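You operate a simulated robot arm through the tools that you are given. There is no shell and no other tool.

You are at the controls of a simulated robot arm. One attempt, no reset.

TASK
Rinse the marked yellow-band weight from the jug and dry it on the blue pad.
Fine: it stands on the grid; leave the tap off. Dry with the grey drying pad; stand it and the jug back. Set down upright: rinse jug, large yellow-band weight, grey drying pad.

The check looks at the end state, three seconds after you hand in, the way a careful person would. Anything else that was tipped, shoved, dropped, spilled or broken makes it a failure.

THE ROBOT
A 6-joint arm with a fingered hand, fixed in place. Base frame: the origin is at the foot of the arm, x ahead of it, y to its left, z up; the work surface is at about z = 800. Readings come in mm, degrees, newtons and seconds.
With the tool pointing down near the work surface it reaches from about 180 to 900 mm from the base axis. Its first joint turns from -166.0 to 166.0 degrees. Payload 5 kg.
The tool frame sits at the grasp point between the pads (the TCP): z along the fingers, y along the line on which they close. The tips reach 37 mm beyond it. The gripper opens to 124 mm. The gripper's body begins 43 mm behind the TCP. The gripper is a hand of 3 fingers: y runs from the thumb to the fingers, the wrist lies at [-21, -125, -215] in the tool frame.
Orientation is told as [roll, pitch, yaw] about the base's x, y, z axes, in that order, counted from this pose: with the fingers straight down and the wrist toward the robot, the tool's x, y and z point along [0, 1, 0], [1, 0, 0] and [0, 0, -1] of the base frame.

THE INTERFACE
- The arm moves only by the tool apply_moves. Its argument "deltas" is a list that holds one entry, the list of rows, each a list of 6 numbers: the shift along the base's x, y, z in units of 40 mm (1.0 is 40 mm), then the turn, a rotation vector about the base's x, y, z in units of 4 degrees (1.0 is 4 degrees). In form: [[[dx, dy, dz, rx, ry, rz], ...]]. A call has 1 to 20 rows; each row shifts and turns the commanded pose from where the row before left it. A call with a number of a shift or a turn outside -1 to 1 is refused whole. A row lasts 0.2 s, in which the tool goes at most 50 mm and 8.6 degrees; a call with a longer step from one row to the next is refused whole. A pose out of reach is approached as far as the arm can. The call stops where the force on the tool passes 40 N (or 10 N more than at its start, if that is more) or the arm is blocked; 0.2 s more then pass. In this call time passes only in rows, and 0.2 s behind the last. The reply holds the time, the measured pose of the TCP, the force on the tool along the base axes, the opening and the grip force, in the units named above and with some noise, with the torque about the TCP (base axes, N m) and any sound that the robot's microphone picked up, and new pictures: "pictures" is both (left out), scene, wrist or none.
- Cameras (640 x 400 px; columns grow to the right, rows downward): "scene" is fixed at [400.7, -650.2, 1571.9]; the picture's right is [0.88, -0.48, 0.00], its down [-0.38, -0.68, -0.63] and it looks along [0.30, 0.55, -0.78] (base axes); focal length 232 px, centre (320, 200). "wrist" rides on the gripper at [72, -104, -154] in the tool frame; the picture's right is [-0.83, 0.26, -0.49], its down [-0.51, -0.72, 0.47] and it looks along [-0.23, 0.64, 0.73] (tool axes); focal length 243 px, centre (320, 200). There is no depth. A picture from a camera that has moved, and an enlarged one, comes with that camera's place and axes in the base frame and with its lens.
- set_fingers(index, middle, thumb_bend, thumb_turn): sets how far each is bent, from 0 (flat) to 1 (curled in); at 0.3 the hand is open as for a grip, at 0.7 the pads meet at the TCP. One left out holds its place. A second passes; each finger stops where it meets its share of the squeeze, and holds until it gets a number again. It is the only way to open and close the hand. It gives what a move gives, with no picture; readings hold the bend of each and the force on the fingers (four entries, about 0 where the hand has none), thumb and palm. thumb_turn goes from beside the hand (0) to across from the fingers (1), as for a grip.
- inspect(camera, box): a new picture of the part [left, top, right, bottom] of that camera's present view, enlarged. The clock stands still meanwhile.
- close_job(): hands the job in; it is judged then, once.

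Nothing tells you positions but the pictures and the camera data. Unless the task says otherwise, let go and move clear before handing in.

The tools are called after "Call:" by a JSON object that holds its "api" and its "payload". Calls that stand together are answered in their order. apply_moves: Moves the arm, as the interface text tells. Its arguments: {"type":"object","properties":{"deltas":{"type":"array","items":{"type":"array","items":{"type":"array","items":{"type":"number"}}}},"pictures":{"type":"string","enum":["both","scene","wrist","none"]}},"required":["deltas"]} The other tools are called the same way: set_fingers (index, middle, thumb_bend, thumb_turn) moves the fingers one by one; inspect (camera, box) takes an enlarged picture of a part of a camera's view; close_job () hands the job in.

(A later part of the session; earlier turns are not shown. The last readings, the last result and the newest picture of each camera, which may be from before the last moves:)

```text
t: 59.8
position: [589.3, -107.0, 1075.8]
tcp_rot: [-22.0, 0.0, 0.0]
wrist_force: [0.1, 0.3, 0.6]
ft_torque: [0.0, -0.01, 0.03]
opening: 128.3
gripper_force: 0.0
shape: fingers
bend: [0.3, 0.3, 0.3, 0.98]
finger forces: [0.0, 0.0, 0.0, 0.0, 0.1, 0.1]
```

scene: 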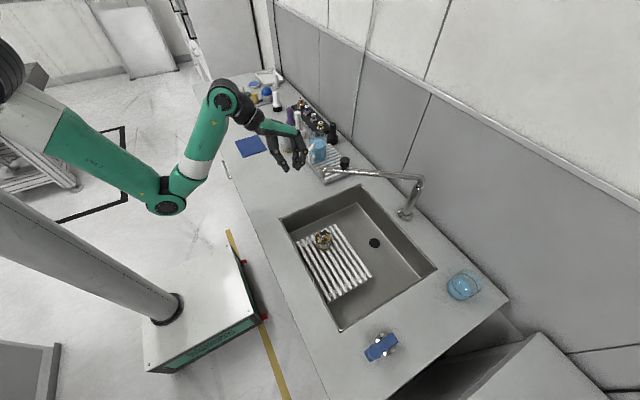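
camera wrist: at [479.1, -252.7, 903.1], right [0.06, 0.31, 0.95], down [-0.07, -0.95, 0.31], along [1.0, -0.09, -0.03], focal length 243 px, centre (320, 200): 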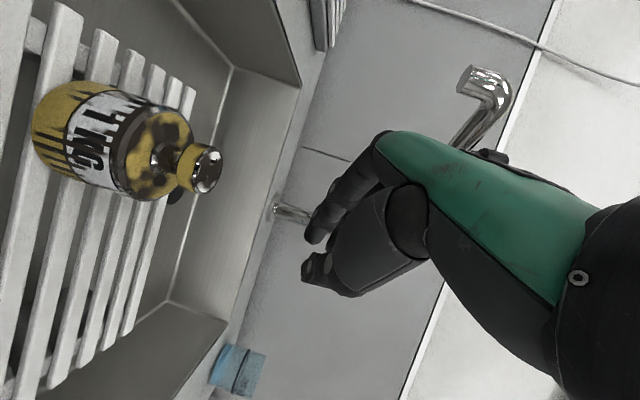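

Clear of the tap and open. Next I'll move above the area beside the jug with the hand pointing down, turned to match the handle's new direction, and look.

Call:
{"api": "apply_moves", "payload": {"deltas": [[[0, 0.7, 0.1, 0.42, -0.015, -1], [0, 0.7, 0.1, 0.418, -0.044, -1], [0, 0.7, 0.1, 0.414, -0.073, -1], [0, 0.7, 0.1, 0.407, -0.102, -1], [0, 0.7, 0.1, 0.4, -0.13, -1], [0, 0.7, 0.1, 0.389, -0.158, -1], [0.5, 0, 0, 0.378, -0.184, -1], [0.5, 0, 0, 0.364, -0.21, -1], [0.5, 0, 0, 0.348, -0.235, -1], [0.5, 0, 0, 0.331, -0.259, -1], [0.5, 0, 0, 0.312, -0.281, -1], [0.5, 0, 0, 0.292, -0.302, -1], [0.5, 0, 0, 0.27, -0.322, -1]]], "pictures": "both"}}

Call:
{"api": "inspect", "payload": {"camera": "wrist", "box": [100, 180, 400, 400]}}

Call:
{"api": "inspect", "payload": {"camera": "scene", "box": [270, 100, 350, 190]}}

```text
t: 62.6
position: [730.5, 61.6, 1096.3]
tcp_rot: [-0.2, 0.0, -52.2]
wrist_force: [0.0, -0.2, 0.4]
ft_torque: [-0.02, -0.04, -0.02]
opening: 128.2
gripper_force: 0.0
shape: fingers
bend: [0.3, 0.3, 0.3, 0.98]
finger forces: [0.1, 0.0, 0.0, 0.0, 0.1, 0.0]
out of reach, approached as far as the arm can: row 6
camera wrist: at [723.3, 188.0, 1247.3], right [-0.49, -0.72, 0.49], down [-0.84, 0.26, -0.47], along [0.21, -0.65, -0.73], focal length 243 px, centre (320, 200)
```

scene: 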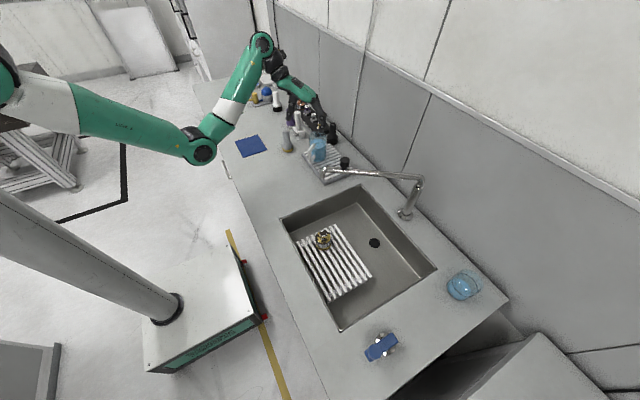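
wrist: 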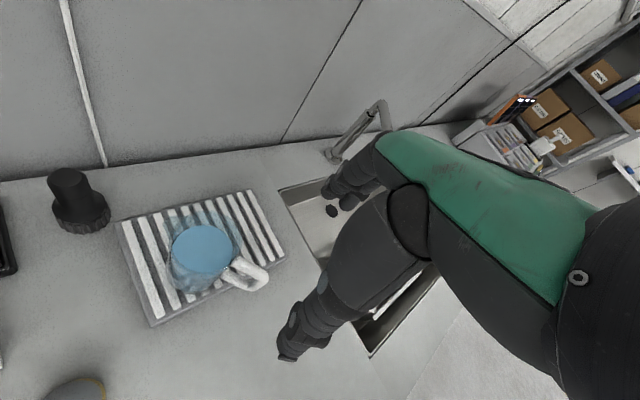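

```text
1.82 times, centred on (250, 290) of wrist
camera zoom: at [723.3, 188.0, 1247.3], right [-0.49, -0.72, 0.49], down [-0.84, 0.26, -0.47], along [0.21, -0.65, -0.73], focal length 441 px, centre (447, 36)
```

zoom: 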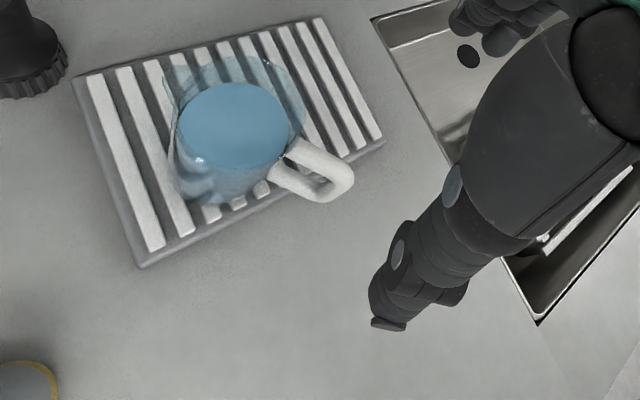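

```text
4.44 times, centred on (310, 145) of scene
camera zoom: at [400.7, -650.2, 1571.9], right [0.88, -0.48, 0.0], down [-0.38, -0.68, -0.63], along [0.3, 0.55, -0.78], focal length 1033 px, centre (364, 444)
```

zoom: 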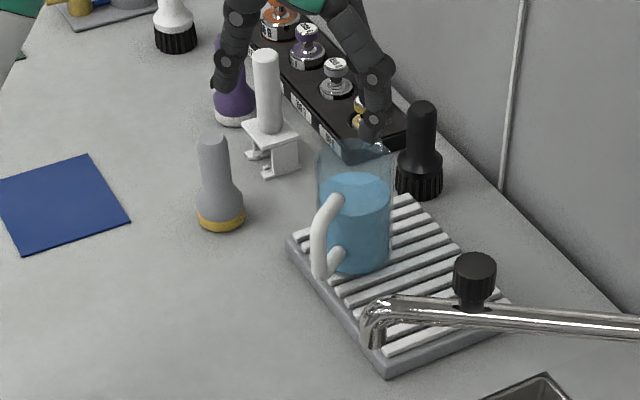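

The jug's axis measures (812, 108) with the lip direction about 37° from +x. I'll position the open hand straight above it, thumb and fingers to either side of the handle plane.

Call:
{"api": "apply_moves", "payload": {"deltas": [[[0.6, 0.35, -0.2, 0.511, -0.658, -0.07], [0.65, 0.36, -0.3, 0.511, -0.658, -0.07], [0.63, 0.356, -0.4, 0.511, -0.658, -0.06]]], "pictures": "both"}}

Call:
{"api": "inspect", "payload": {"camera": "wrist", "box": [100, 180, 400, 400]}}

Call:
{"api": "inspect", "payload": {"camera": "scene", "box": [280, 90, 360, 180]}}

```text
t: 63.4
position: [806.5, 104.8, 1058.4]
tcp_rot: [9.9, -0.1, -52.9]
wrist_force: [0.2, -0.2, 0.5]
ft_torque: [-0.02, 0.03, 0.01]
opening: 128.5
gripper_force: 0.0
shape: fingers
bend: [0.3, 0.3, 0.3, 0.98]
finger forces: [0.1, 0.0, 0.0, 0.0, 0.0, 0.0]
camera wrist: at [779.0, 214.1, 1221.2], right [-0.56, -0.75, 0.34], down [-0.77, 0.32, -0.55], along [0.3, -0.57, -0.76], focal length 243 px, centre (320, 200)
```

scene: 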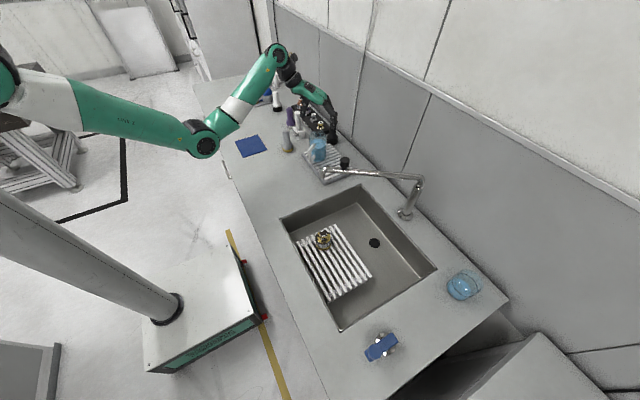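
wrist: 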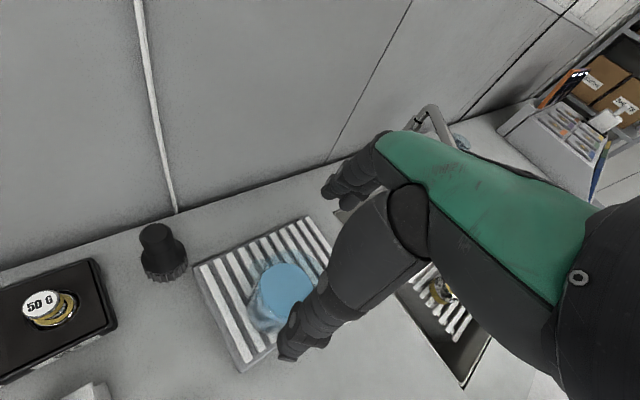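

```text
1.82 times, centred on (250, 290) of wrist
camera zoom: at [779.0, 214.1, 1221.2], right [-0.56, -0.75, 0.34], down [-0.77, 0.32, -0.55], along [0.3, -0.57, -0.76], focal length 441 px, centre (447, 36)
```

zoom: 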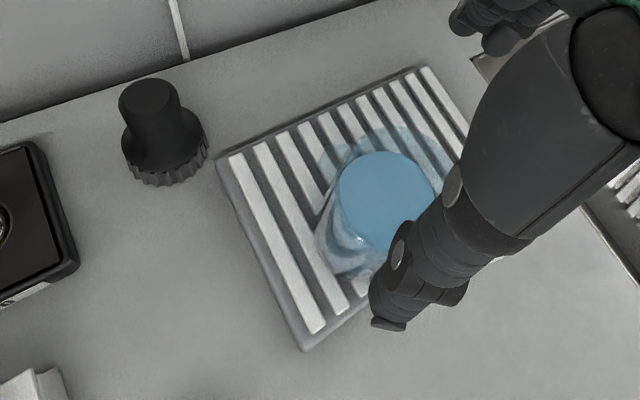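

```text
4.44 times, centred on (320, 135) of scene
camera zoom: at [400.7, -650.2, 1571.9], right [0.88, -0.48, 0.0], down [-0.38, -0.68, -0.63], along [0.3, 0.55, -0.78], focal length 1033 px, centre (320, 489)
```

zoom: 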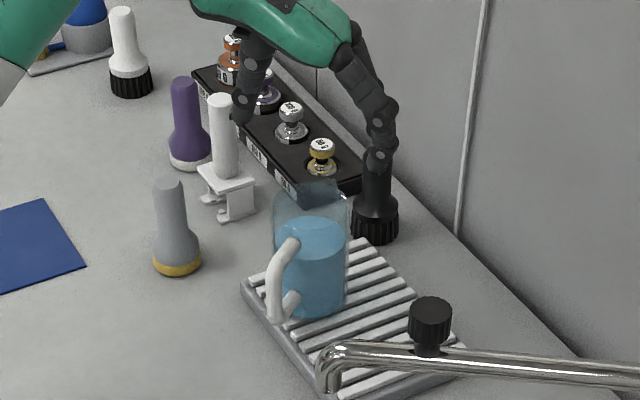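

The open hand is centred over the jug in both views. I'll come down until the fingertips are just above the rim and check alignment again.

Call:
{"api": "apply_moves", "payload": {"deltas": [[[0, 0, -0.5, 0, 0, 0], [0, 0, -0.6, 0, 0, 0], [0, 0, -0.4, 0, 0, 0]]], "pictures": "none"}}

Call:
{"api": "inspect", "payload": {"camera": "wrist", "box": [200, 120, 440, 380]}}

Call:
{"api": "inspect", "payload": {"camera": "scene", "box": [290, 100, 350, 170]}}

```text
t: 64.2
position: [806.7, 103.6, 999.2]
tcp_rot: [10.0, -0.1, -52.8]
wrist_force: [-0.3, 0.0, 0.5]
ft_torque: [0.0, -0.01, 0.01]
opening: 128.6
gripper_force: 0.1
shape: fingers
bend: [0.3, 0.3, 0.3, 0.98]
finger forces: [0.0, 0.0, 0.1, 0.0, 0.0, 0.0]
```

```text
1.54 times, centred on (320, 250) of wrist
camera zoom: at [779.0, 213.5, 1161.8], right [-0.56, -0.75, 0.34], down [-0.77, 0.32, -0.55], along [0.31, -0.57, -0.76], focal length 373 px, centre (320, 123)
```

zoom: 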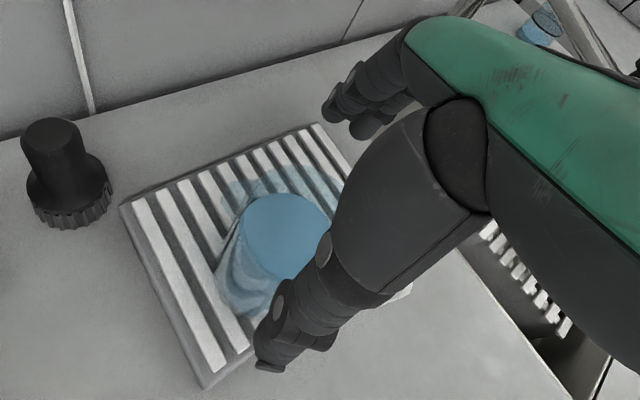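

```text
5.71 times, centred on (320, 135) of scene
camera zoom: at [400.7, -650.2, 1571.9], right [0.88, -0.48, 0.0], down [-0.38, -0.68, -0.63], along [0.3, 0.55, -0.78], focal length 1328 px, centre (320, 571)
```

zoom: 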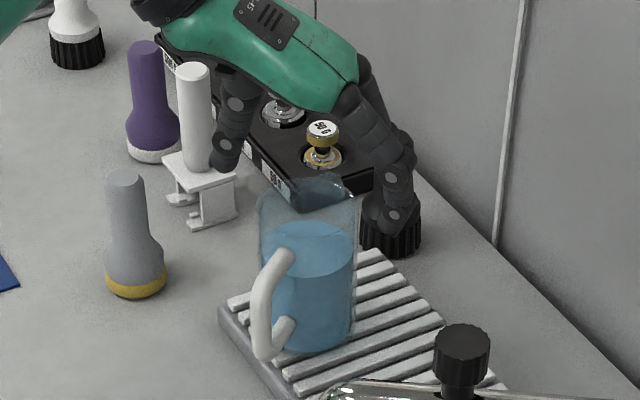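

Tips straddle the rim symmetrically. I'll lower the fingers alongside the jug body.

Call:
{"api": "apply_moves", "payload": {"deltas": [[[0, 0, -0.4, 0, 0, 0], [0, 0, -0.5, 0, 0, 0], [0, 0, -0.5, 0, 0, 0], [0, 0, -0.55, 0, 0, 0]]], "pictures": "none"}}

Call:
{"api": "inspect", "payload": {"camera": "wrist", "box": [200, 120, 440, 380]}}

Call:
{"api": "inspect", "payload": {"camera": "scene", "box": [290, 100, 350, 170]}}

```text
t: 65.2
position: [804.5, 105.1, 920.2]
tcp_rot: [10.0, 0.0, -52.8]
wrist_force: [-0.7, 0.5, 0.2]
ft_torque: [0.01, -0.01, 0.01]
opening: 128.4
gripper_force: 0.1
shape: fingers
bend: [0.3, 0.3, 0.3, 0.98]
finger forces: [0.1, 0.0, 0.1, 0.0, 0.1, 0.0]
```

```text
1.54 times, centred on (320, 250) of wrist
camera zoom: at [778.0, 214.6, 1083.2], right [-0.56, -0.75, 0.34], down [-0.77, 0.32, -0.55], along [0.31, -0.57, -0.76], focal length 373 px, centre (320, 123)
```

zoom: 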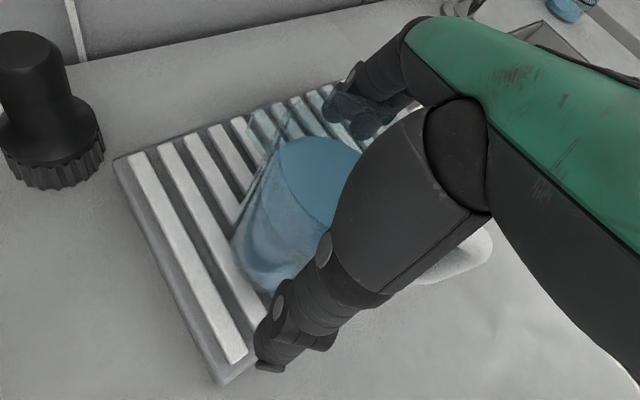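

```text
5.71 times, centred on (320, 135) of scene
camera zoom: at [400.7, -650.2, 1571.9], right [0.88, -0.48, 0.0], down [-0.38, -0.68, -0.63], along [0.3, 0.55, -0.78], focal length 1328 px, centre (320, 571)
```

zoom: 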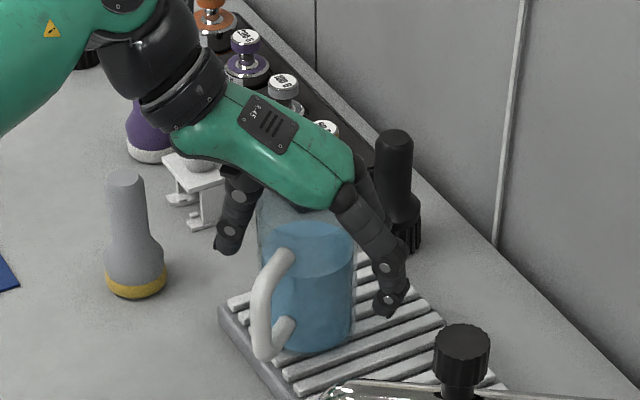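

The hand straddles the jug with no contact. I'll close in small steps, watching forces.

Call:
{"api": "set_fingers", "payload": {"index": 0.43, "middle": 0.43, "thumb_bend": 0.43}}

Call:
{"api": "inspect", "payload": {"camera": "scene", "box": [295, 120, 345, 170]}}

Call:
{"api": "inspect", "payload": {"camera": "wrist", "box": [200, 120, 440, 380]}}

```text
t: 66.2
position: [805.9, 105.0, 921.5]
tcp_rot: [9.9, 0.0, -52.8]
wrist_force: [-0.7, 0.5, 1.4]
ft_torque: [-0.05, -0.06, -0.03]
opening: 99.5
gripper_force: 9.0
shape: fingers
bend: [0.4, 0.43, 0.41, 0.99]
finger forces: [8.6, 0.0, 0.0, 0.1, 9.6, 0.0]
```

```text
8.00 times, centred on (320, 145) of scene
camera zoom: at [400.7, -650.2, 1571.9], right [0.88, -0.48, 0.0], down [-0.38, -0.68, -0.63], along [0.3, 0.55, -0.78], focal length 1860 px, centre (320, 640)
```

zoom: 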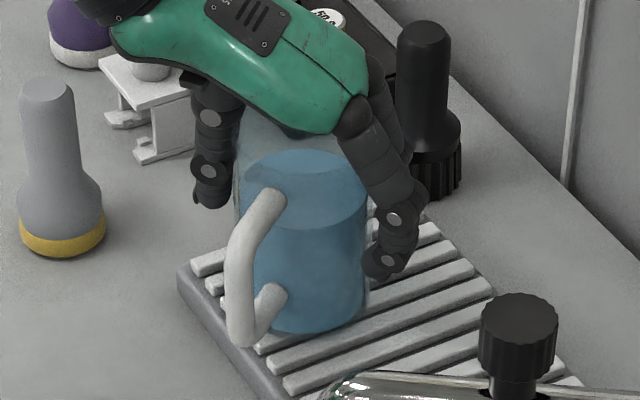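

```text
1.54 times, centred on (320, 250) of wrist
camera zoom: at [778.1, 214.6, 1083.2], right [-0.56, -0.75, 0.34], down [-0.77, 0.32, -0.55], along [0.31, -0.57, -0.76], focal length 373 px, centre (320, 123)
```

zoom: 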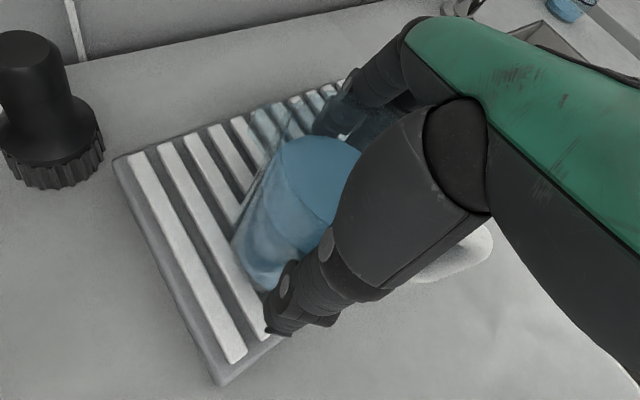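

Index and thumb already bear on the jug at about 9 N each. I'll close a little more so the middle finger joins, and check that the jug stays put.

Call:
{"api": "set_fingers", "payload": {"index": 0.47, "middle": 0.47, "thumb_bend": 0.46}}

Call:
{"api": "inspect", "payload": {"camera": "scene", "box": [295, 120, 345, 170]}}

Call:
{"api": "inspect", "payload": {"camera": "wrist", "box": [240, 140, 400, 340]}}

```text
t: 67.2
position: [805.1, 105.1, 920.5]
tcp_rot: [10.0, 0.0, -52.8]
wrist_force: [-0.3, 0.4, -0.4]
ft_torque: [-0.09, -0.04, 0.0]
opening: 94.4
gripper_force: 15.3
shape: fingers
bend: [0.41, 0.47, 0.44, 0.99]
finger forces: [15.3, 0.1, 0.1, 0.1, 15.3, 0.0]
```

```text
8.00 times, centred on (320, 145) of scene
camera zoom: at [400.7, -650.2, 1571.9], right [0.88, -0.48, 0.0], down [-0.38, -0.68, -0.63], along [0.3, 0.55, -0.78], focal length 1860 px, centre (320, 640)
```

zoom: 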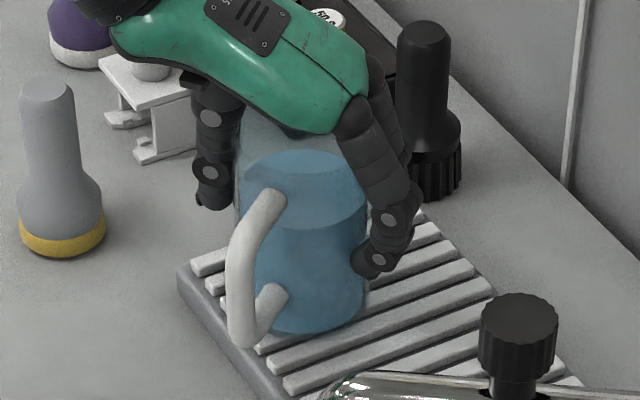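

```text
2.00 times, centred on (320, 240) of wrist
camera zoom: at [778.1, 214.6, 1083.2], right [-0.56, -0.75, 0.34], down [-0.77, 0.32, -0.55], along [0.31, -0.57, -0.76], focal length 485 px, centre (320, 120)
```

zoom: 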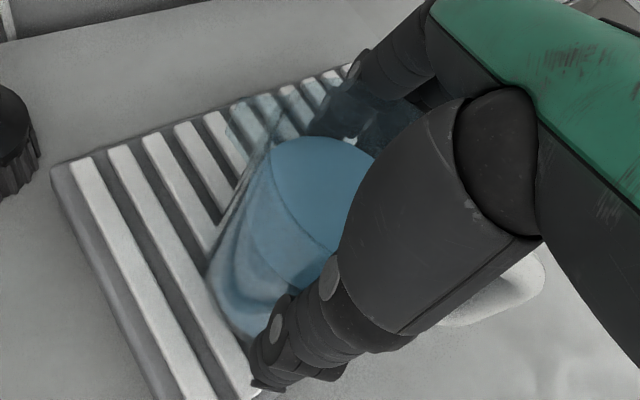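

Only the index and thumb bear; the middle finger is passing in front of the body, so the hand sits about 15 mm too far toward the handle. I'll open a little, shift along the lip direction, and close again.

Call:
{"api": "set_fingers", "payload": {"index": 0.34, "middle": 0.34, "thumb_bend": 0.34}}

Call:
{"api": "apply_moves", "payload": {"deltas": [[[0.15, 0.11, 0, 0, 0, 0], [0.17, 0.12, 0, 0, 0, 0]]], "pictures": "none"}}

Call:
{"api": "inspect", "payload": {"camera": "scene", "box": [295, 120, 345, 170]}}

Call:
{"api": "set_fingers", "payload": {"index": 0.43, "middle": 0.43, "thumb_bend": 0.43}}

Call:
{"api": "inspect", "payload": {"camera": "scene", "box": [295, 120, 345, 170]}}

```text
t: 68.2
position: [806.4, 104.9, 921.8]
tcp_rot: [10.0, 0.0, -53.0]
wrist_force: [-0.3, -0.1, 0.4]
ft_torque: [0.01, 0.01, 0.02]
opening: 116.4
gripper_force: 0.2
shape: fingers
bend: [0.34, 0.34, 0.34, 0.98]
finger forces: [0.1, 0.0, 0.1, 0.1, 0.4, 0.0]
```

```text
t: 68.8
position: [819.5, 114.3, 922.4]
tcp_rot: [9.9, 0.0, -52.9]
wrist_force: [0.5, -0.3, -0.5]
ft_torque: [0.05, -0.01, -0.01]
opening: 116.5
gripper_force: 0.1
shape: fingers
bend: [0.34, 0.34, 0.34, 0.98]
finger forces: [0.0, 0.0, 0.0, 0.0, 0.0, 0.0]
```

```text
8.00 times, centred on (320, 145) of scene
camera zoom: at [400.7, -650.2, 1571.9], right [0.88, -0.48, 0.0], down [-0.38, -0.68, -0.63], along [0.3, 0.55, -0.78], focal length 1860 px, centre (320, 640)
```

zoom: 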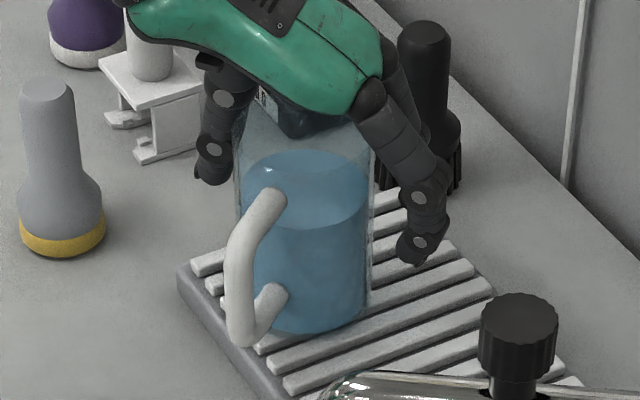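

```text
t: 69.8
position: [819.4, 114.1, 921.5]
tcp_rot: [9.9, 0.0, -52.8]
wrist_force: [0.3, 1.1, 0.5]
ft_torque: [-0.07, 0.01, -0.02]
opening: 91.8
gripper_force: 1.6
shape: fingers
bend: [0.43, 0.43, 0.42, 0.99]
finger forces: [1.2, 0.0, 0.1, 0.0, 2.3, 0.0]
```

```text
8.00 times, centred on (320, 145) of scene
camera zoom: at [400.7, -650.2, 1571.9], right [0.88, -0.48, 0.0], down [-0.38, -0.68, -0.63], along [0.3, 0.55, -0.78], focal length 1860 px, centre (320, 640)
```

zoom: 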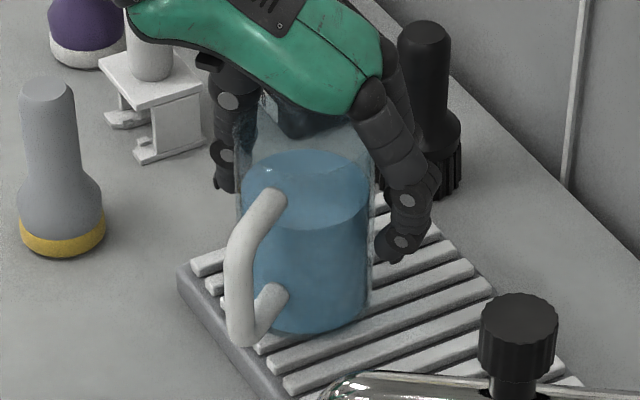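

Better centred now. Closing further in small steps.

Call:
{"api": "set_fingers", "payload": {"index": 0.46, "middle": 0.47, "thumb_bend": 0.46}}

Call:
{"api": "inspect", "payload": {"camera": "scene", "box": [295, 120, 345, 170]}}

Call:
{"api": "inspect", "payload": {"camera": "wrist", "box": [240, 140, 400, 340]}}

```text
t: 70.8
position: [819.5, 115.3, 921.1]
tcp_rot: [9.9, 0.0, -52.8]
wrist_force: [-1.3, 0.5, -0.3]
ft_torque: [-0.08, -0.09, -0.01]
opening: 86.1
gripper_force: 5.2
shape: fingers
bend: [0.44, 0.46, 0.45, 0.99]
finger forces: [4.5, 0.6, 0.0, 0.0, 5.5, 0.0]
```

```text
8.00 times, centred on (320, 145) of scene
camera zoom: at [400.7, -650.2, 1571.9], right [0.88, -0.48, 0.0], down [-0.38, -0.68, -0.63], along [0.3, 0.55, -0.78], focal length 1860 px, centre (320, 640)
```

zoom: 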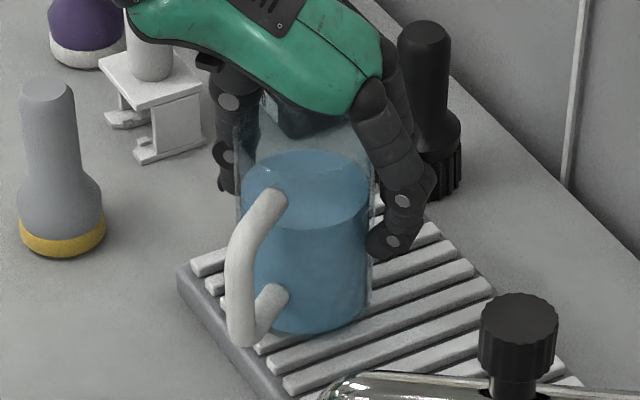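

```text
2.00 times, centred on (320, 240) of wrist
camera zoom: at [791.8, 223.7, 1084.3], right [-0.56, -0.75, 0.34], down [-0.77, 0.32, -0.55], along [0.3, -0.57, -0.76], focal length 485 px, centre (320, 120)
```

zoom: 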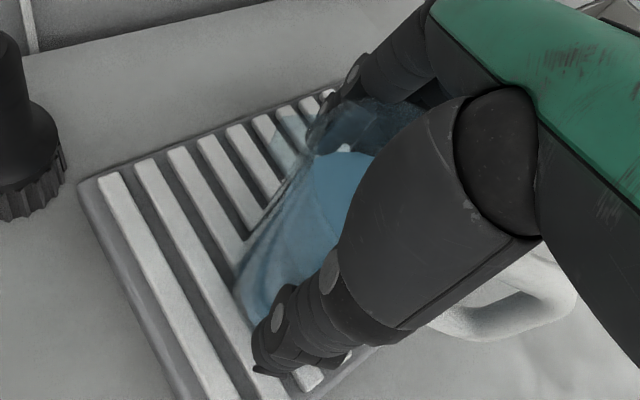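

All three digits touch now. I'll tighten to a firm grip.

Call:
{"api": "set_fingers", "payload": {"index": 0.52, "middle": 0.54, "thumb_bend": 0.52}}

Call:
{"api": "inspect", "payload": {"camera": "scene", "box": [295, 120, 345, 170]}}

Call:
{"api": "inspect", "payload": {"camera": "wrist", "box": [240, 140, 400, 340]}}

```text
t: 71.8
position: [819.7, 114.8, 922.3]
tcp_rot: [9.9, 0.0, -52.8]
wrist_force: [0.7, -0.5, 1.5]
ft_torque: [-0.29, -0.28, 0.06]
opening: 77.8
gripper_force: 18.2
shape: fingers
bend: [0.47, 0.49, 0.49, 1.0]
finger forces: [12.1, 7.0, 0.0, 0.0, 17.1, 0.1]
```

```text
8.00 times, centred on (320, 145) of scene
camera zoom: at [400.7, -650.2, 1571.9], right [0.88, -0.48, 0.0], down [-0.38, -0.68, -0.63], along [0.3, 0.55, -0.78], focal length 1860 px, centre (320, 640)
```

zoom: 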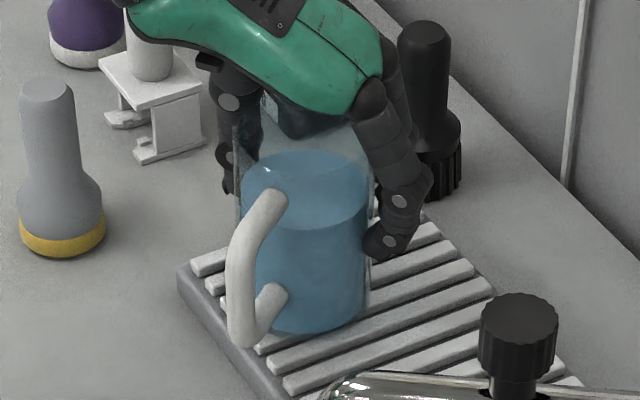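

```text
2.00 times, centred on (320, 240) of wrist
camera zoom: at [791.8, 223.6, 1084.5], right [-0.56, -0.75, 0.34], down [-0.77, 0.32, -0.55], along [0.31, -0.57, -0.76], focal length 485 px, centre (320, 120)
```

zoom: 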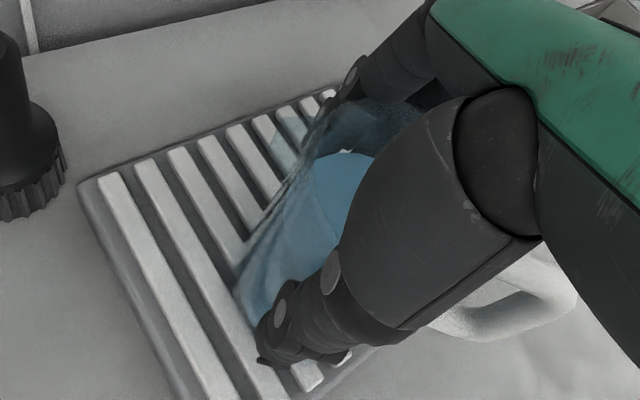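

A firm three-point grip (about 18 N) with the jug unmoved. I'll lift it a couple of centimetres gently and check.

Call:
{"api": "apply_moves", "payload": {"deltas": [[[0, 0, 0.08, 0, 0, 0], [0, 0, 0.15, 0, 0, 0], [0, 0, 0.2, 0, 0, 0], [0, 0, 0.1, 0, 0, 0]]], "pictures": "none"}}

Call:
{"api": "inspect", "payload": {"camera": "scene", "box": [295, 120, 345, 170]}}

Call:
{"api": "inspect", "payload": {"camera": "wrist", "box": [240, 140, 400, 340]}}

```text
t: 72.8
position: [818.5, 112.4, 943.1]
tcp_rot: [9.8, 0.0, -52.7]
wrist_force: [0.0, 0.5, -4.7]
ft_torque: [0.07, -0.14, 0.03]
opening: 77.6
gripper_force: 17.2
shape: fingers
bend: [0.47, 0.5, 0.49, 1.0]
finger forces: [10.4, 6.1, 0.1, 0.0, 17.5, 0.0]
```

```text
8.00 times, centred on (320, 145) of scene
camera zoom: at [400.7, -650.2, 1571.9], right [0.88, -0.48, 0.0], down [-0.38, -0.68, -0.63], along [0.3, 0.55, -0.78], focal length 1860 px, centre (320, 640)
```

zoom: 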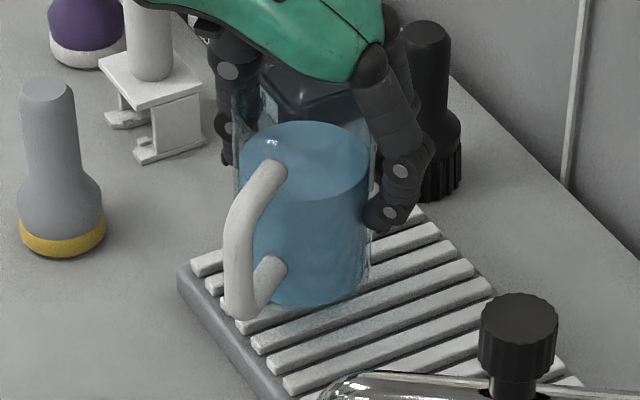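

```text
2.00 times, centred on (320, 240) of wrist
camera zoom: at [791.9, 223.0, 1104.7], right [-0.56, -0.75, 0.34], down [-0.77, 0.32, -0.55], along [0.3, -0.57, -0.76], focal length 485 px, centre (320, 120)
```

zoom: 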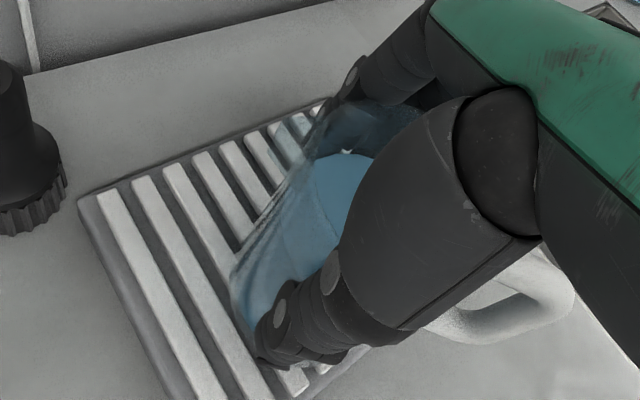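

The jug (about 0.48 kg) hangs level in the grip. I'll raise it clear and draw it back toward the robot with gentle ramps, well away from the tap.

Call:
{"api": "apply_moves", "payload": {"deltas": [[[0, 0, 0.2, 0, 0, 0], [0, 0, 0.35, 0, 0, 0], [0, 0, 0.5, 0, 0, 0], [0, 0, 0.5, 0, 0, 0], [0, 0, 0.5, 0, 0, 0], [-0.1, 0, 0.4, 0, 0, 0], [-0.2, 0, 0.3, 0, 0, 0], [-0.35, 0, 0.15, 0, 0, 0], [-0.5, 0, 0, 0, 0, 0], [-0.5, 0, 0, 0, 0, 0], [-0.5, 0, 0, 0, 0, 0], [-0.5, 0, 0, 0, 0, 0], [-0.5, 0, 0, 0, 0, 0], [-0.5, 0, 0, 0, 0, 0], [-0.5, 0, 0, 0, 0, 0], [-0.5, 0, 0, 0, 0, 0], [-0.4, 0, 0, 0, 0, 0], [-0.3, 0, 0, 0, 0, 0], [-0.15, 0, 0, 0, 0, 0]]], "pictures": "both"}}

Call:
{"api": "inspect", "payload": {"camera": "scene", "box": [230, 70, 350, 190]}}

```text
t: 76.8
position: [598.0, 112.6, 1058.7]
tcp_rot: [9.9, 0.0, -52.8]
wrist_force: [0.0, 0.3, -4.1]
ft_torque: [0.07, -0.1, -0.02]
opening: 77.6
gripper_force: 16.7
shape: fingers
bend: [0.47, 0.5, 0.49, 1.0]
finger forces: [10.5, 6.1, 0.1, 0.1, 17.1, 0.0]
camera wrist: at [571.4, 221.9, 1221.9], right [-0.56, -0.75, 0.34], down [-0.77, 0.32, -0.55], along [0.31, -0.57, -0.76], focal length 243 px, centre (320, 200)
```

scene: 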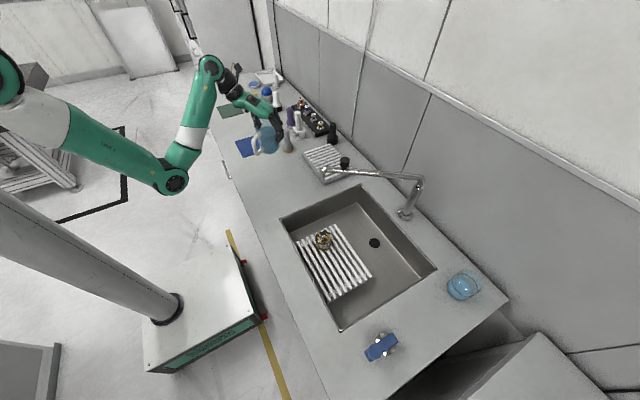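
wrist: 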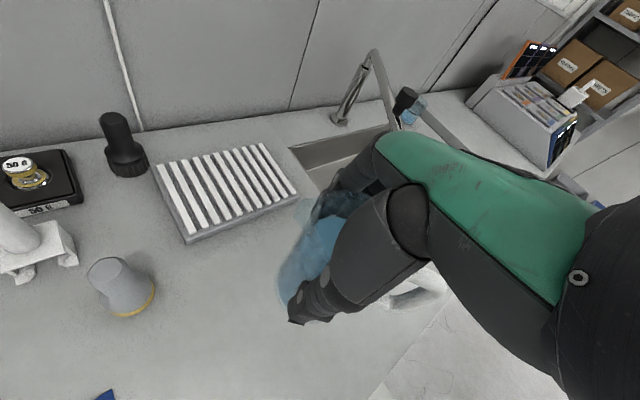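

```text
3.33 times, centred on (290, 130) of scene
camera zoom: at [400.7, -650.2, 1571.9], right [0.88, -0.48, 0.0], down [-0.38, -0.68, -0.63], along [0.3, 0.55, -0.78], focal length 775 px, centre (420, 433)
```

zoom: 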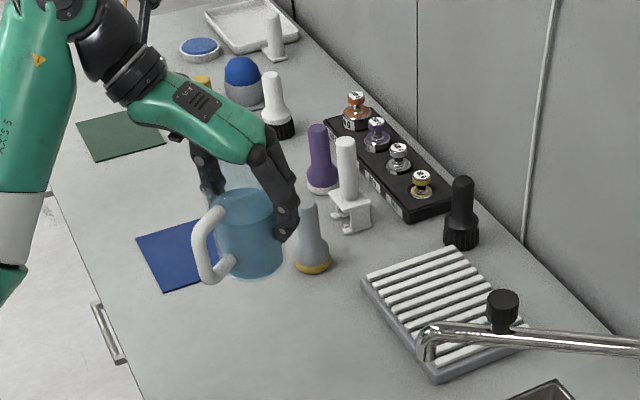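

The jug is level and the rack is clear and dry. Next I'll carry it around the tap's free end while turning the hand toward the pouring direction.

Call:
{"api": "apply_moves", "payload": {"deltas": [[[0, -0.15, 0, 0, 0, 0.4], [-0.05, -0.3, 0, 0, 0, 0.8], [-0.1, -0.4, 0, 0, 0, 1], [-0.1, -0.45, 0, 0, 0, 1], [-0.1, -0.45, 0, 0, 0, 1], [-0.1, -0.45, 0, 0, 0, 1], [-0.1, -0.45, 0, 0, 0, 1], [-0.1, -0.45, 0, 0, 0, 1], [-0.05, -0.45, 0, 0, 0, 1], [0, -0.45, 0, 0, 0, 1], [0, -0.45, 0, 0, 0, 1], [0, -0.45, 0, 0, 0, 1], [0, -0.4, 0, 0, 0, 0.8], [0, -0.2, 0, 0, 0, 0.5]]], "pictures": "scene"}}

```text
t: 79.8
position: [570.1, -107.1, 1058.2]
tcp_rot: [9.8, 0.0, -2.7]
wrist_force: [-0.3, -0.1, -4.5]
ft_torque: [0.17, 0.0, 0.0]
opening: 77.4
gripper_force: 17.0
shape: fingers
bend: [0.47, 0.5, 0.49, 1.0]
finger forces: [10.3, 6.0, 0.0, 0.1, 16.9, 0.1]
```

scene: 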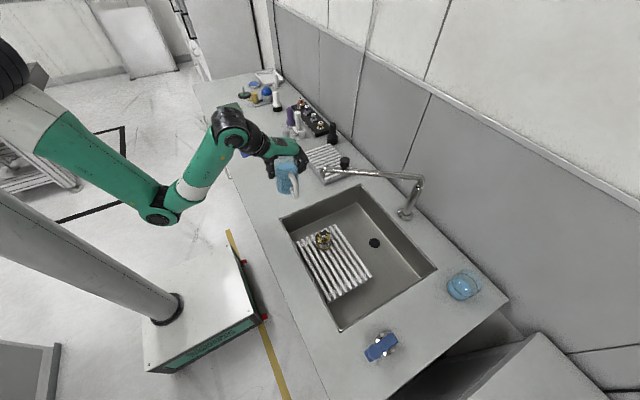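

Still level and clear of the tap. Continuing over the sink to the pouring spot.

Call:
{"api": "apply_moves", "payload": {"deltas": [[[0, -0.15, 0, 0, 0, 0.5], [0, -0.3, 0, 0, 0, 0.9], [0.05, -0.45, 0, 0, 0, 1], [0.05, -0.45, 0, 0, 0, 1], [0.05, -0.45, 0, 0, 0, 1], [0.05, -0.45, 0, 0, 0, 1], [0.05, -0.45, 0, 0, 0, 1], [0.05, -0.45, 0, 0, 0, 1], [0.1, -0.4, 0, 0, 0, 1], [0.2, -0.4, 0, 0, 0, 1], [0.3, -0.35, 0, 0, 0, 0.8], [0.35, -0.3, 0, 0, 0, 0.6], [0.35, -0.3, 0, 0, 0, 0.5], [0.35, -0.25, 0, 0, 0, 0.5], [0.35, -0.2, 0, 0, 0, 0.4], [0.35, -0.2, 0, 0, 0, 0.3], [0.3, -0.15, 0, 0, 0, 0], [0.2, -0.1, 0, 0, 0, 0], [0.1, 0, 0, 0, 0, 0]]], "pictures": "both"}}

Call:
{"api": "inspect", "payload": {"camera": "scene", "box": [260, 130, 400, 270]}}

```text
t: 83.8
position: [700.6, -340.8, 1058.8]
tcp_rot: [9.9, 0.0, 47.3]
wrist_force: [0.5, -0.4, -4.4]
ft_torque: [0.15, 0.1, 0.03]
opening: 77.4
gripper_force: 16.5
shape: fingers
bend: [0.47, 0.5, 0.49, 1.0]
finger forces: [10.2, 5.9, 0.0, 0.0, 16.6, 0.1]
camera wrist: at [596.7, -386.4, 1221.5], right [0.84, -0.42, 0.34], down [-0.18, -0.81, -0.55], along [0.51, 0.4, -0.76], focal length 243 px, centre (320, 200)
```

scene: 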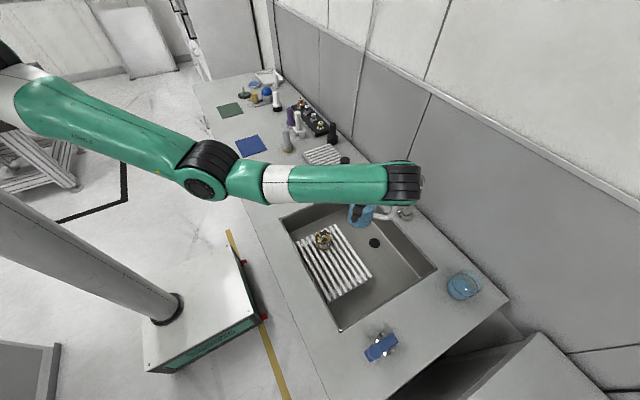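
wrist: 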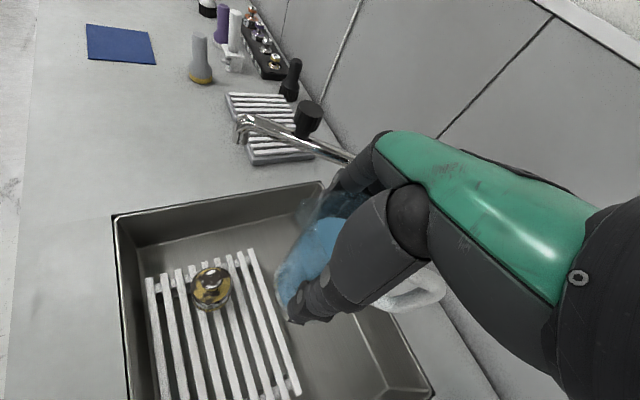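

```text
2.86 times, centred on (330, 200) of scene
camera zoom: at [400.7, -650.2, 1571.9], right [0.88, -0.48, 0.0], down [-0.38, -0.68, -0.63], along [0.3, 0.55, -0.78], focal length 664 px, centre (291, 200)
```

zoom: 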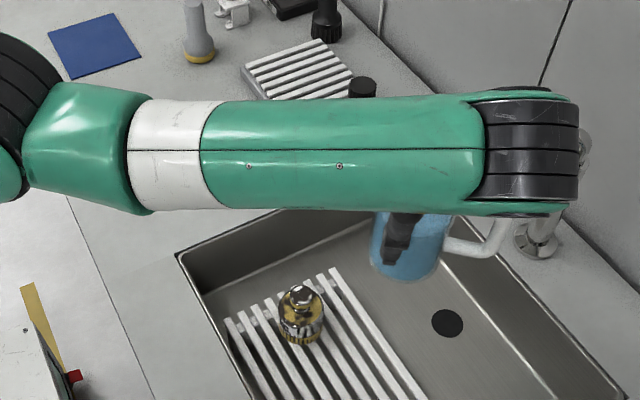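

The jug is over the sink, level, and its lip points at the weight (weight at about (624, −268)). I'll lower it to pouring height over the basin.

Call:
{"api": "apply_moves", "payload": {"deltas": [[[0, 0, -0.2, 0, 0, 0], [0, 0, -0.35, 0, 0, 0], [0, 0, -0.45, 0, 0, 0], [0, 0, -0.45, 0, 0, 0], [0, 0, -0.45, 0, 0, 0], [0, 0, -0.45, 0, 0, 0], [0, 0, -0.4, 0, 0, 0], [0, 0, -0.3, 0, 0, 0], [0, 0, -0.15, 0, 0, 0]]], "pictures": "both"}}

Call:
{"api": "inspect", "payload": {"camera": "wrist", "box": [100, 130, 400, 390]}}

Call:
{"api": "inspect", "payload": {"camera": "scene", "box": [270, 150, 420, 290]}}

```text
t: 85.8
position: [695.8, -335.8, 929.8]
tcp_rot: [10.0, 0.1, 47.2]
wrist_force: [0.1, -0.6, -5.0]
ft_torque: [0.09, 0.12, 0.04]
opening: 77.6
gripper_force: 15.4
shape: fingers
bend: [0.47, 0.5, 0.49, 1.0]
finger forces: [10.1, 5.7, 0.0, 0.0, 16.4, 0.1]
out of reach, approached as far as the arm can: row 8
camera wrist: at [590.4, -381.6, 1093.6], right [0.84, -0.42, 0.34], down [-0.18, -0.81, -0.55], along [0.51, 0.4, -0.76], focal length 243 px, centre (320, 200)
```

scene: 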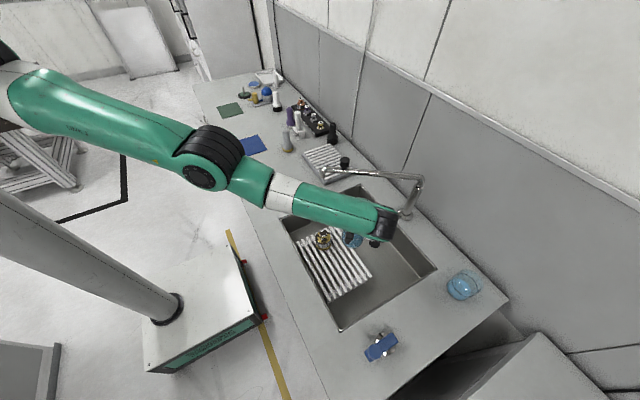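
wrist: 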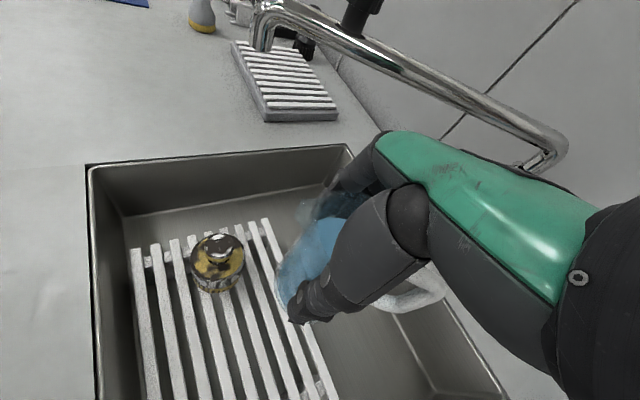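

```text
1.54 times, centred on (250, 260) of wrist
camera zoom: at [590.4, -381.6, 1093.6], right [0.84, -0.42, 0.34], down [-0.18, -0.81, -0.55], along [0.51, 0.4, -0.76], focal length 373 px, centre (428, 108)
```

zoom: 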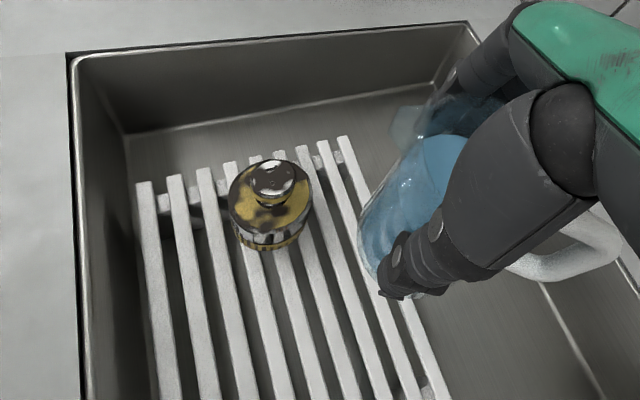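

```text
2.86 times, centred on (345, 220) of scene
camera zoom: at [400.7, -650.2, 1571.9], right [0.88, -0.48, 0.0], down [-0.38, -0.68, -0.63], along [0.3, 0.55, -0.78], focal length 664 px, centre (249, 143)
```

zoom: 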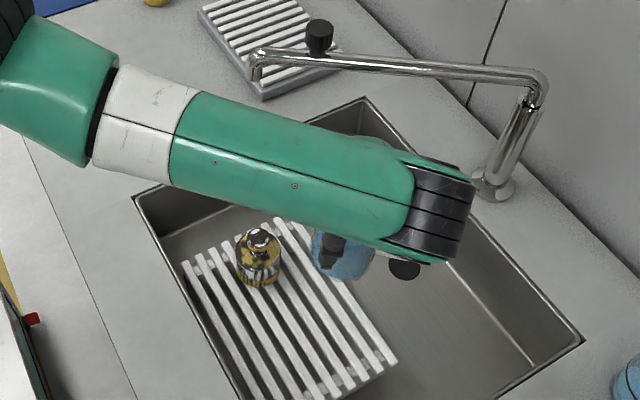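

The jug is at pouring height; its lip will come down just short of the weight. I'll tilt slowly to about 40°, just before it should start to run.

Call:
{"api": "apply_moves", "payload": {"deltas": [[[-0.016, 0.014, -0.0075, -0.17, -0.184, 0], [-0.016, 0.014, -0.0075, -0.34, -0.367, 0], [-0.016, 0.014, -0.0075, -0.34, -0.367, 0], [-0.016, 0.014, -0.0075, -0.34, -0.367, 0], [-0.016, 0.014, -0.0075, -0.34, -0.367, 0], [-0.016, 0.014, -0.0075, -0.34, -0.367, 0], [-0.016, 0.014, -0.0075, -0.34, -0.367, 0], [-0.016, 0.014, -0.0075, -0.34, -0.367, 0], [-0.016, 0.014, -0.0075, -0.34, -0.367, 0], [-0.016, 0.014, -0.0075, -0.34, -0.367, 0], [-0.016, 0.014, -0.0075, -0.34, -0.367, 0], [-0.016, 0.014, -0.0075, -0.34, -0.367, 0], [-0.016, 0.014, -0.0075, -0.34, -0.367, 0], [-0.016, 0.014, -0.0075, -0.34, -0.367, 0], [-0.016, 0.014, -0.0075, -0.34, -0.367, 0], [-0.016, 0.014, -0.0075, -0.34, -0.367, 0], [-0.016, 0.014, -0.0075, -0.34, -0.367, 0], [-0.016, 0.014, -0.0075, -0.34, -0.367, 0], [-0.016, 0.014, -0.0075, -0.34, -0.367, 0], [-0.016, 0.014, -0.0075, -0.17, -0.184, 0]]], "pictures": "both"}}

Call:
{"api": "inspect", "payload": {"camera": "wrist", "box": [60, 80, 400, 380]}}

Call:
{"api": "inspect", "payload": {"camera": "scene", "box": [270, 150, 420, 290]}}

```text
t: 90.0
position: [781.8, -401.8, 874.8]
tcp_rot: [-28.3, 0.0, 47.3]
wrist_force: [-0.2, -0.5, -4.0]
ft_torque: [0.16, 0.15, -0.03]
opening: 77.5
gripper_force: 16.4
shape: fingers
bend: [0.47, 0.5, 0.49, 0.99]
finger forces: [10.2, 5.9, 0.0, 0.0, 16.6, 0.0]
out of reach, approached as far as the arm can: row 2, 3, 4, 5, 6, 7, 8, 9, 10, 11, 12, 13, 14, 15, 16, 17, 18, 19, 20
camera wrist: at [610.1, -386.8, 974.8], right [0.54, -0.15, 0.83], down [0.0, -0.98, -0.18], along [0.84, 0.1, -0.54], focal length 243 px, centre (320, 200)
```

scene: 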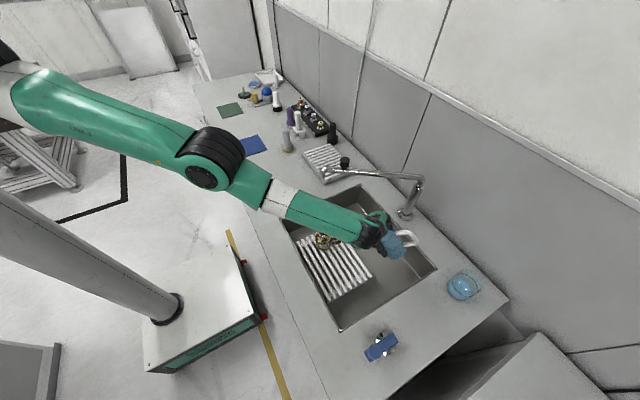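
wrist: 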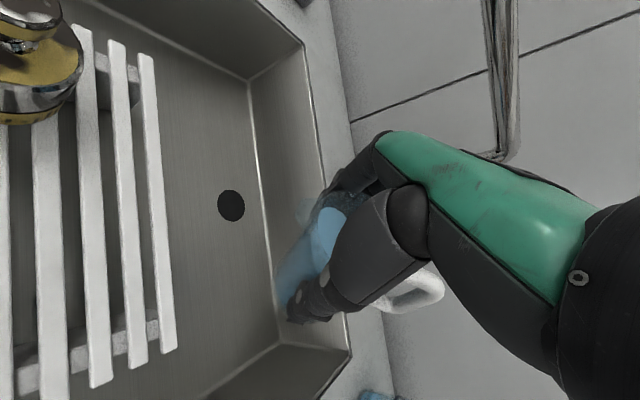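

```text
1.33 times, centred on (230, 230) of wrist
camera zoom: at [610.1, -386.8, 974.8], right [0.54, -0.15, 0.83], down [0.0, -0.98, -0.18], along [0.84, 0.1, -0.54], focal length 324 px, centre (440, 160)
```

zoom: 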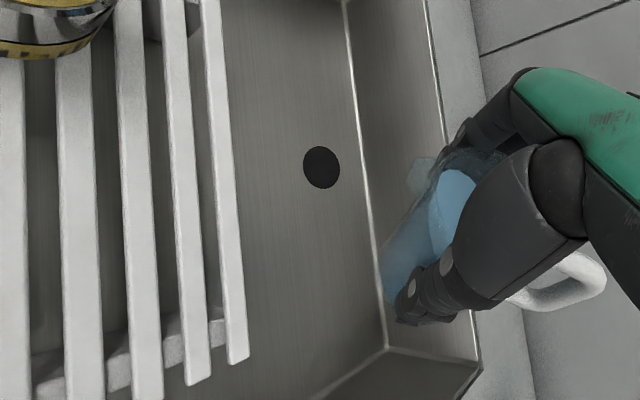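

```text
2.86 times, centred on (345, 220) of scene
camera zoom: at [400.7, -650.2, 1571.9], right [0.88, -0.48, 0.0], down [-0.38, -0.68, -0.63], along [0.3, 0.55, -0.78], focal length 664 px, centre (249, 143)
```

zoom: 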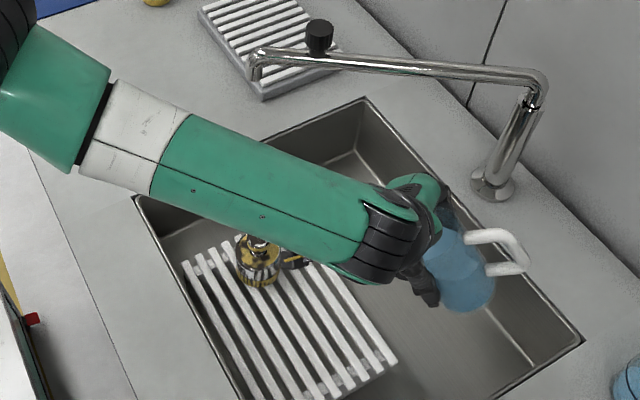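

The arm has run to full stretch in this configuration and drifted outward; the jug is still inside the basin, tilted about 38° and not pouring. I'll ease it back up and inward to recover reach, keeping the tilt steady.

Call:
{"api": "apply_moves", "payload": {"deltas": [[[-0.05, 0.05, 0.2, 0, 0, 0], [-0.1, 0.1, 0.3, 0, 0, 0], [-0.1, 0.1, 0.3, 0, 0, 0], [-0.1, 0.1, 0.3, 0, 0, 0], [-0.1, 0.1, 0.3, 0, 0, 0]]], "pictures": "both"}}

Call:
{"api": "inspect", "payload": {"camera": "scene", "box": [270, 150, 420, 290]}}

```text
t: 91.2
position: [796.6, -408.8, 912.3]
tcp_rot: [-28.1, 0.0, 47.4]
wrist_force: [-0.9, 0.5, -4.9]
ft_torque: [0.19, 0.14, 0.01]
opening: 77.4
gripper_force: 16.4
shape: fingers
bend: [0.47, 0.5, 0.49, 0.99]
finger forces: [10.3, 5.9, 0.1, 0.0, 16.5, 0.0]
out of reach, approached as far as the arm can: row 1, 2, 3, 4, 5
camera wrist: at [625.2, -395.0, 1012.7], right [0.54, -0.15, 0.83], down [0.0, -0.98, -0.18], along [0.84, 0.1, -0.54], focal length 243 px, centre (320, 200)
```

scene: 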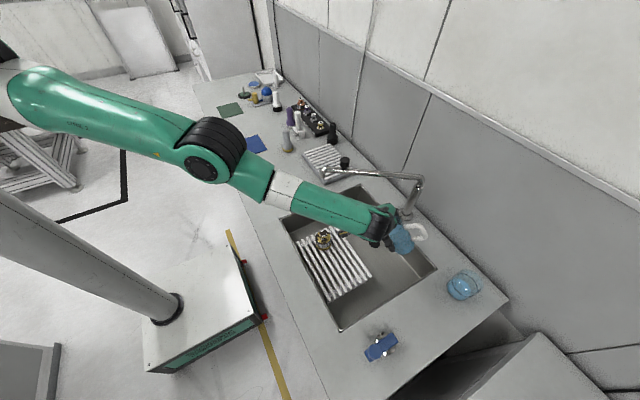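
wrist: 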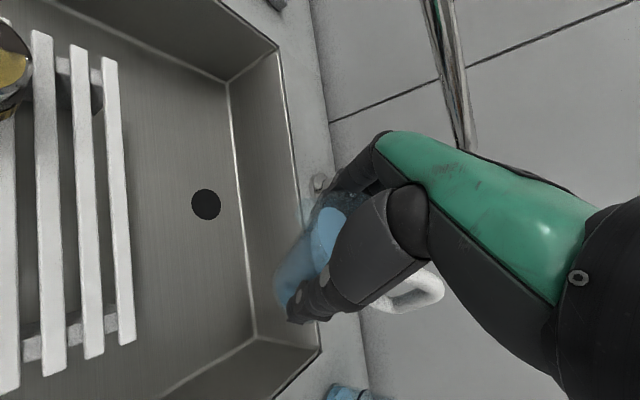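

```text
2.86 times, centred on (345, 220) of scene
camera zoom: at [400.7, -650.2, 1571.9], right [0.88, -0.48, 0.0], down [-0.38, -0.68, -0.63], along [0.3, 0.55, -0.78], focal length 664 px, centre (249, 143)
```

zoom: 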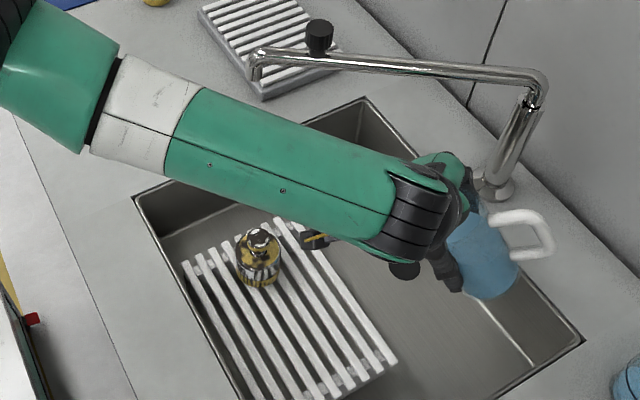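

Still at full stretch. I'll retrace to the upright pose I came from (which was comfortably reachable a bit higher), bringing the jug back level.

Call:
{"api": "apply_moves", "payload": {"deltas": [[[-0.1245, 0.091, 0.09, 0.3225, 0.3487, 0], [-0.1245, 0.091, 0.09, 0.3225, 0.3487, 0], [-0.1245, 0.091, 0.09, 0.3225, 0.3487, 0], [-0.1245, 0.091, 0.09, 0.3225, 0.3487, 0], [-0.1245, 0.091, 0.09, 0.3225, 0.3487, 0], [-0.1245, 0.091, 0.09, 0.3225, 0.3487, 0], [-0.1245, 0.091, 0.09, 0.3225, 0.3487, 0], [-0.1245, 0.091, 0.09, 0.3225, 0.3487, 0], [-0.1245, 0.091, 0.09, 0.3225, 0.3487, 0], [-0.1245, 0.091, 0.09, 0.3225, 0.3487, 0]]], "pictures": "scene"}}

```text
t: 93.4
position: [754.7, -380.6, 945.5]
tcp_rot: [-9.0, 0.0, 47.4]
wrist_force: [-0.4, -0.5, -5.0]
ft_torque: [0.15, 0.15, 0.01]
opening: 77.1
gripper_force: 16.0
shape: fingers
bend: [0.47, 0.5, 0.49, 0.99]
finger forces: [10.0, 5.8, 0.0, 0.0, 16.2, 0.0]
out of reach, approached as far as the arm can: row 2, 4, 7
```

scene: 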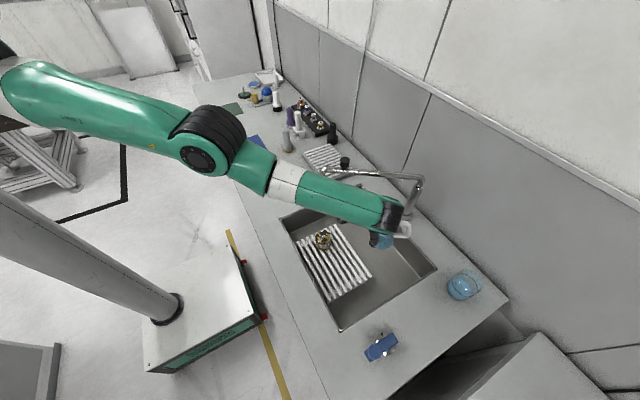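

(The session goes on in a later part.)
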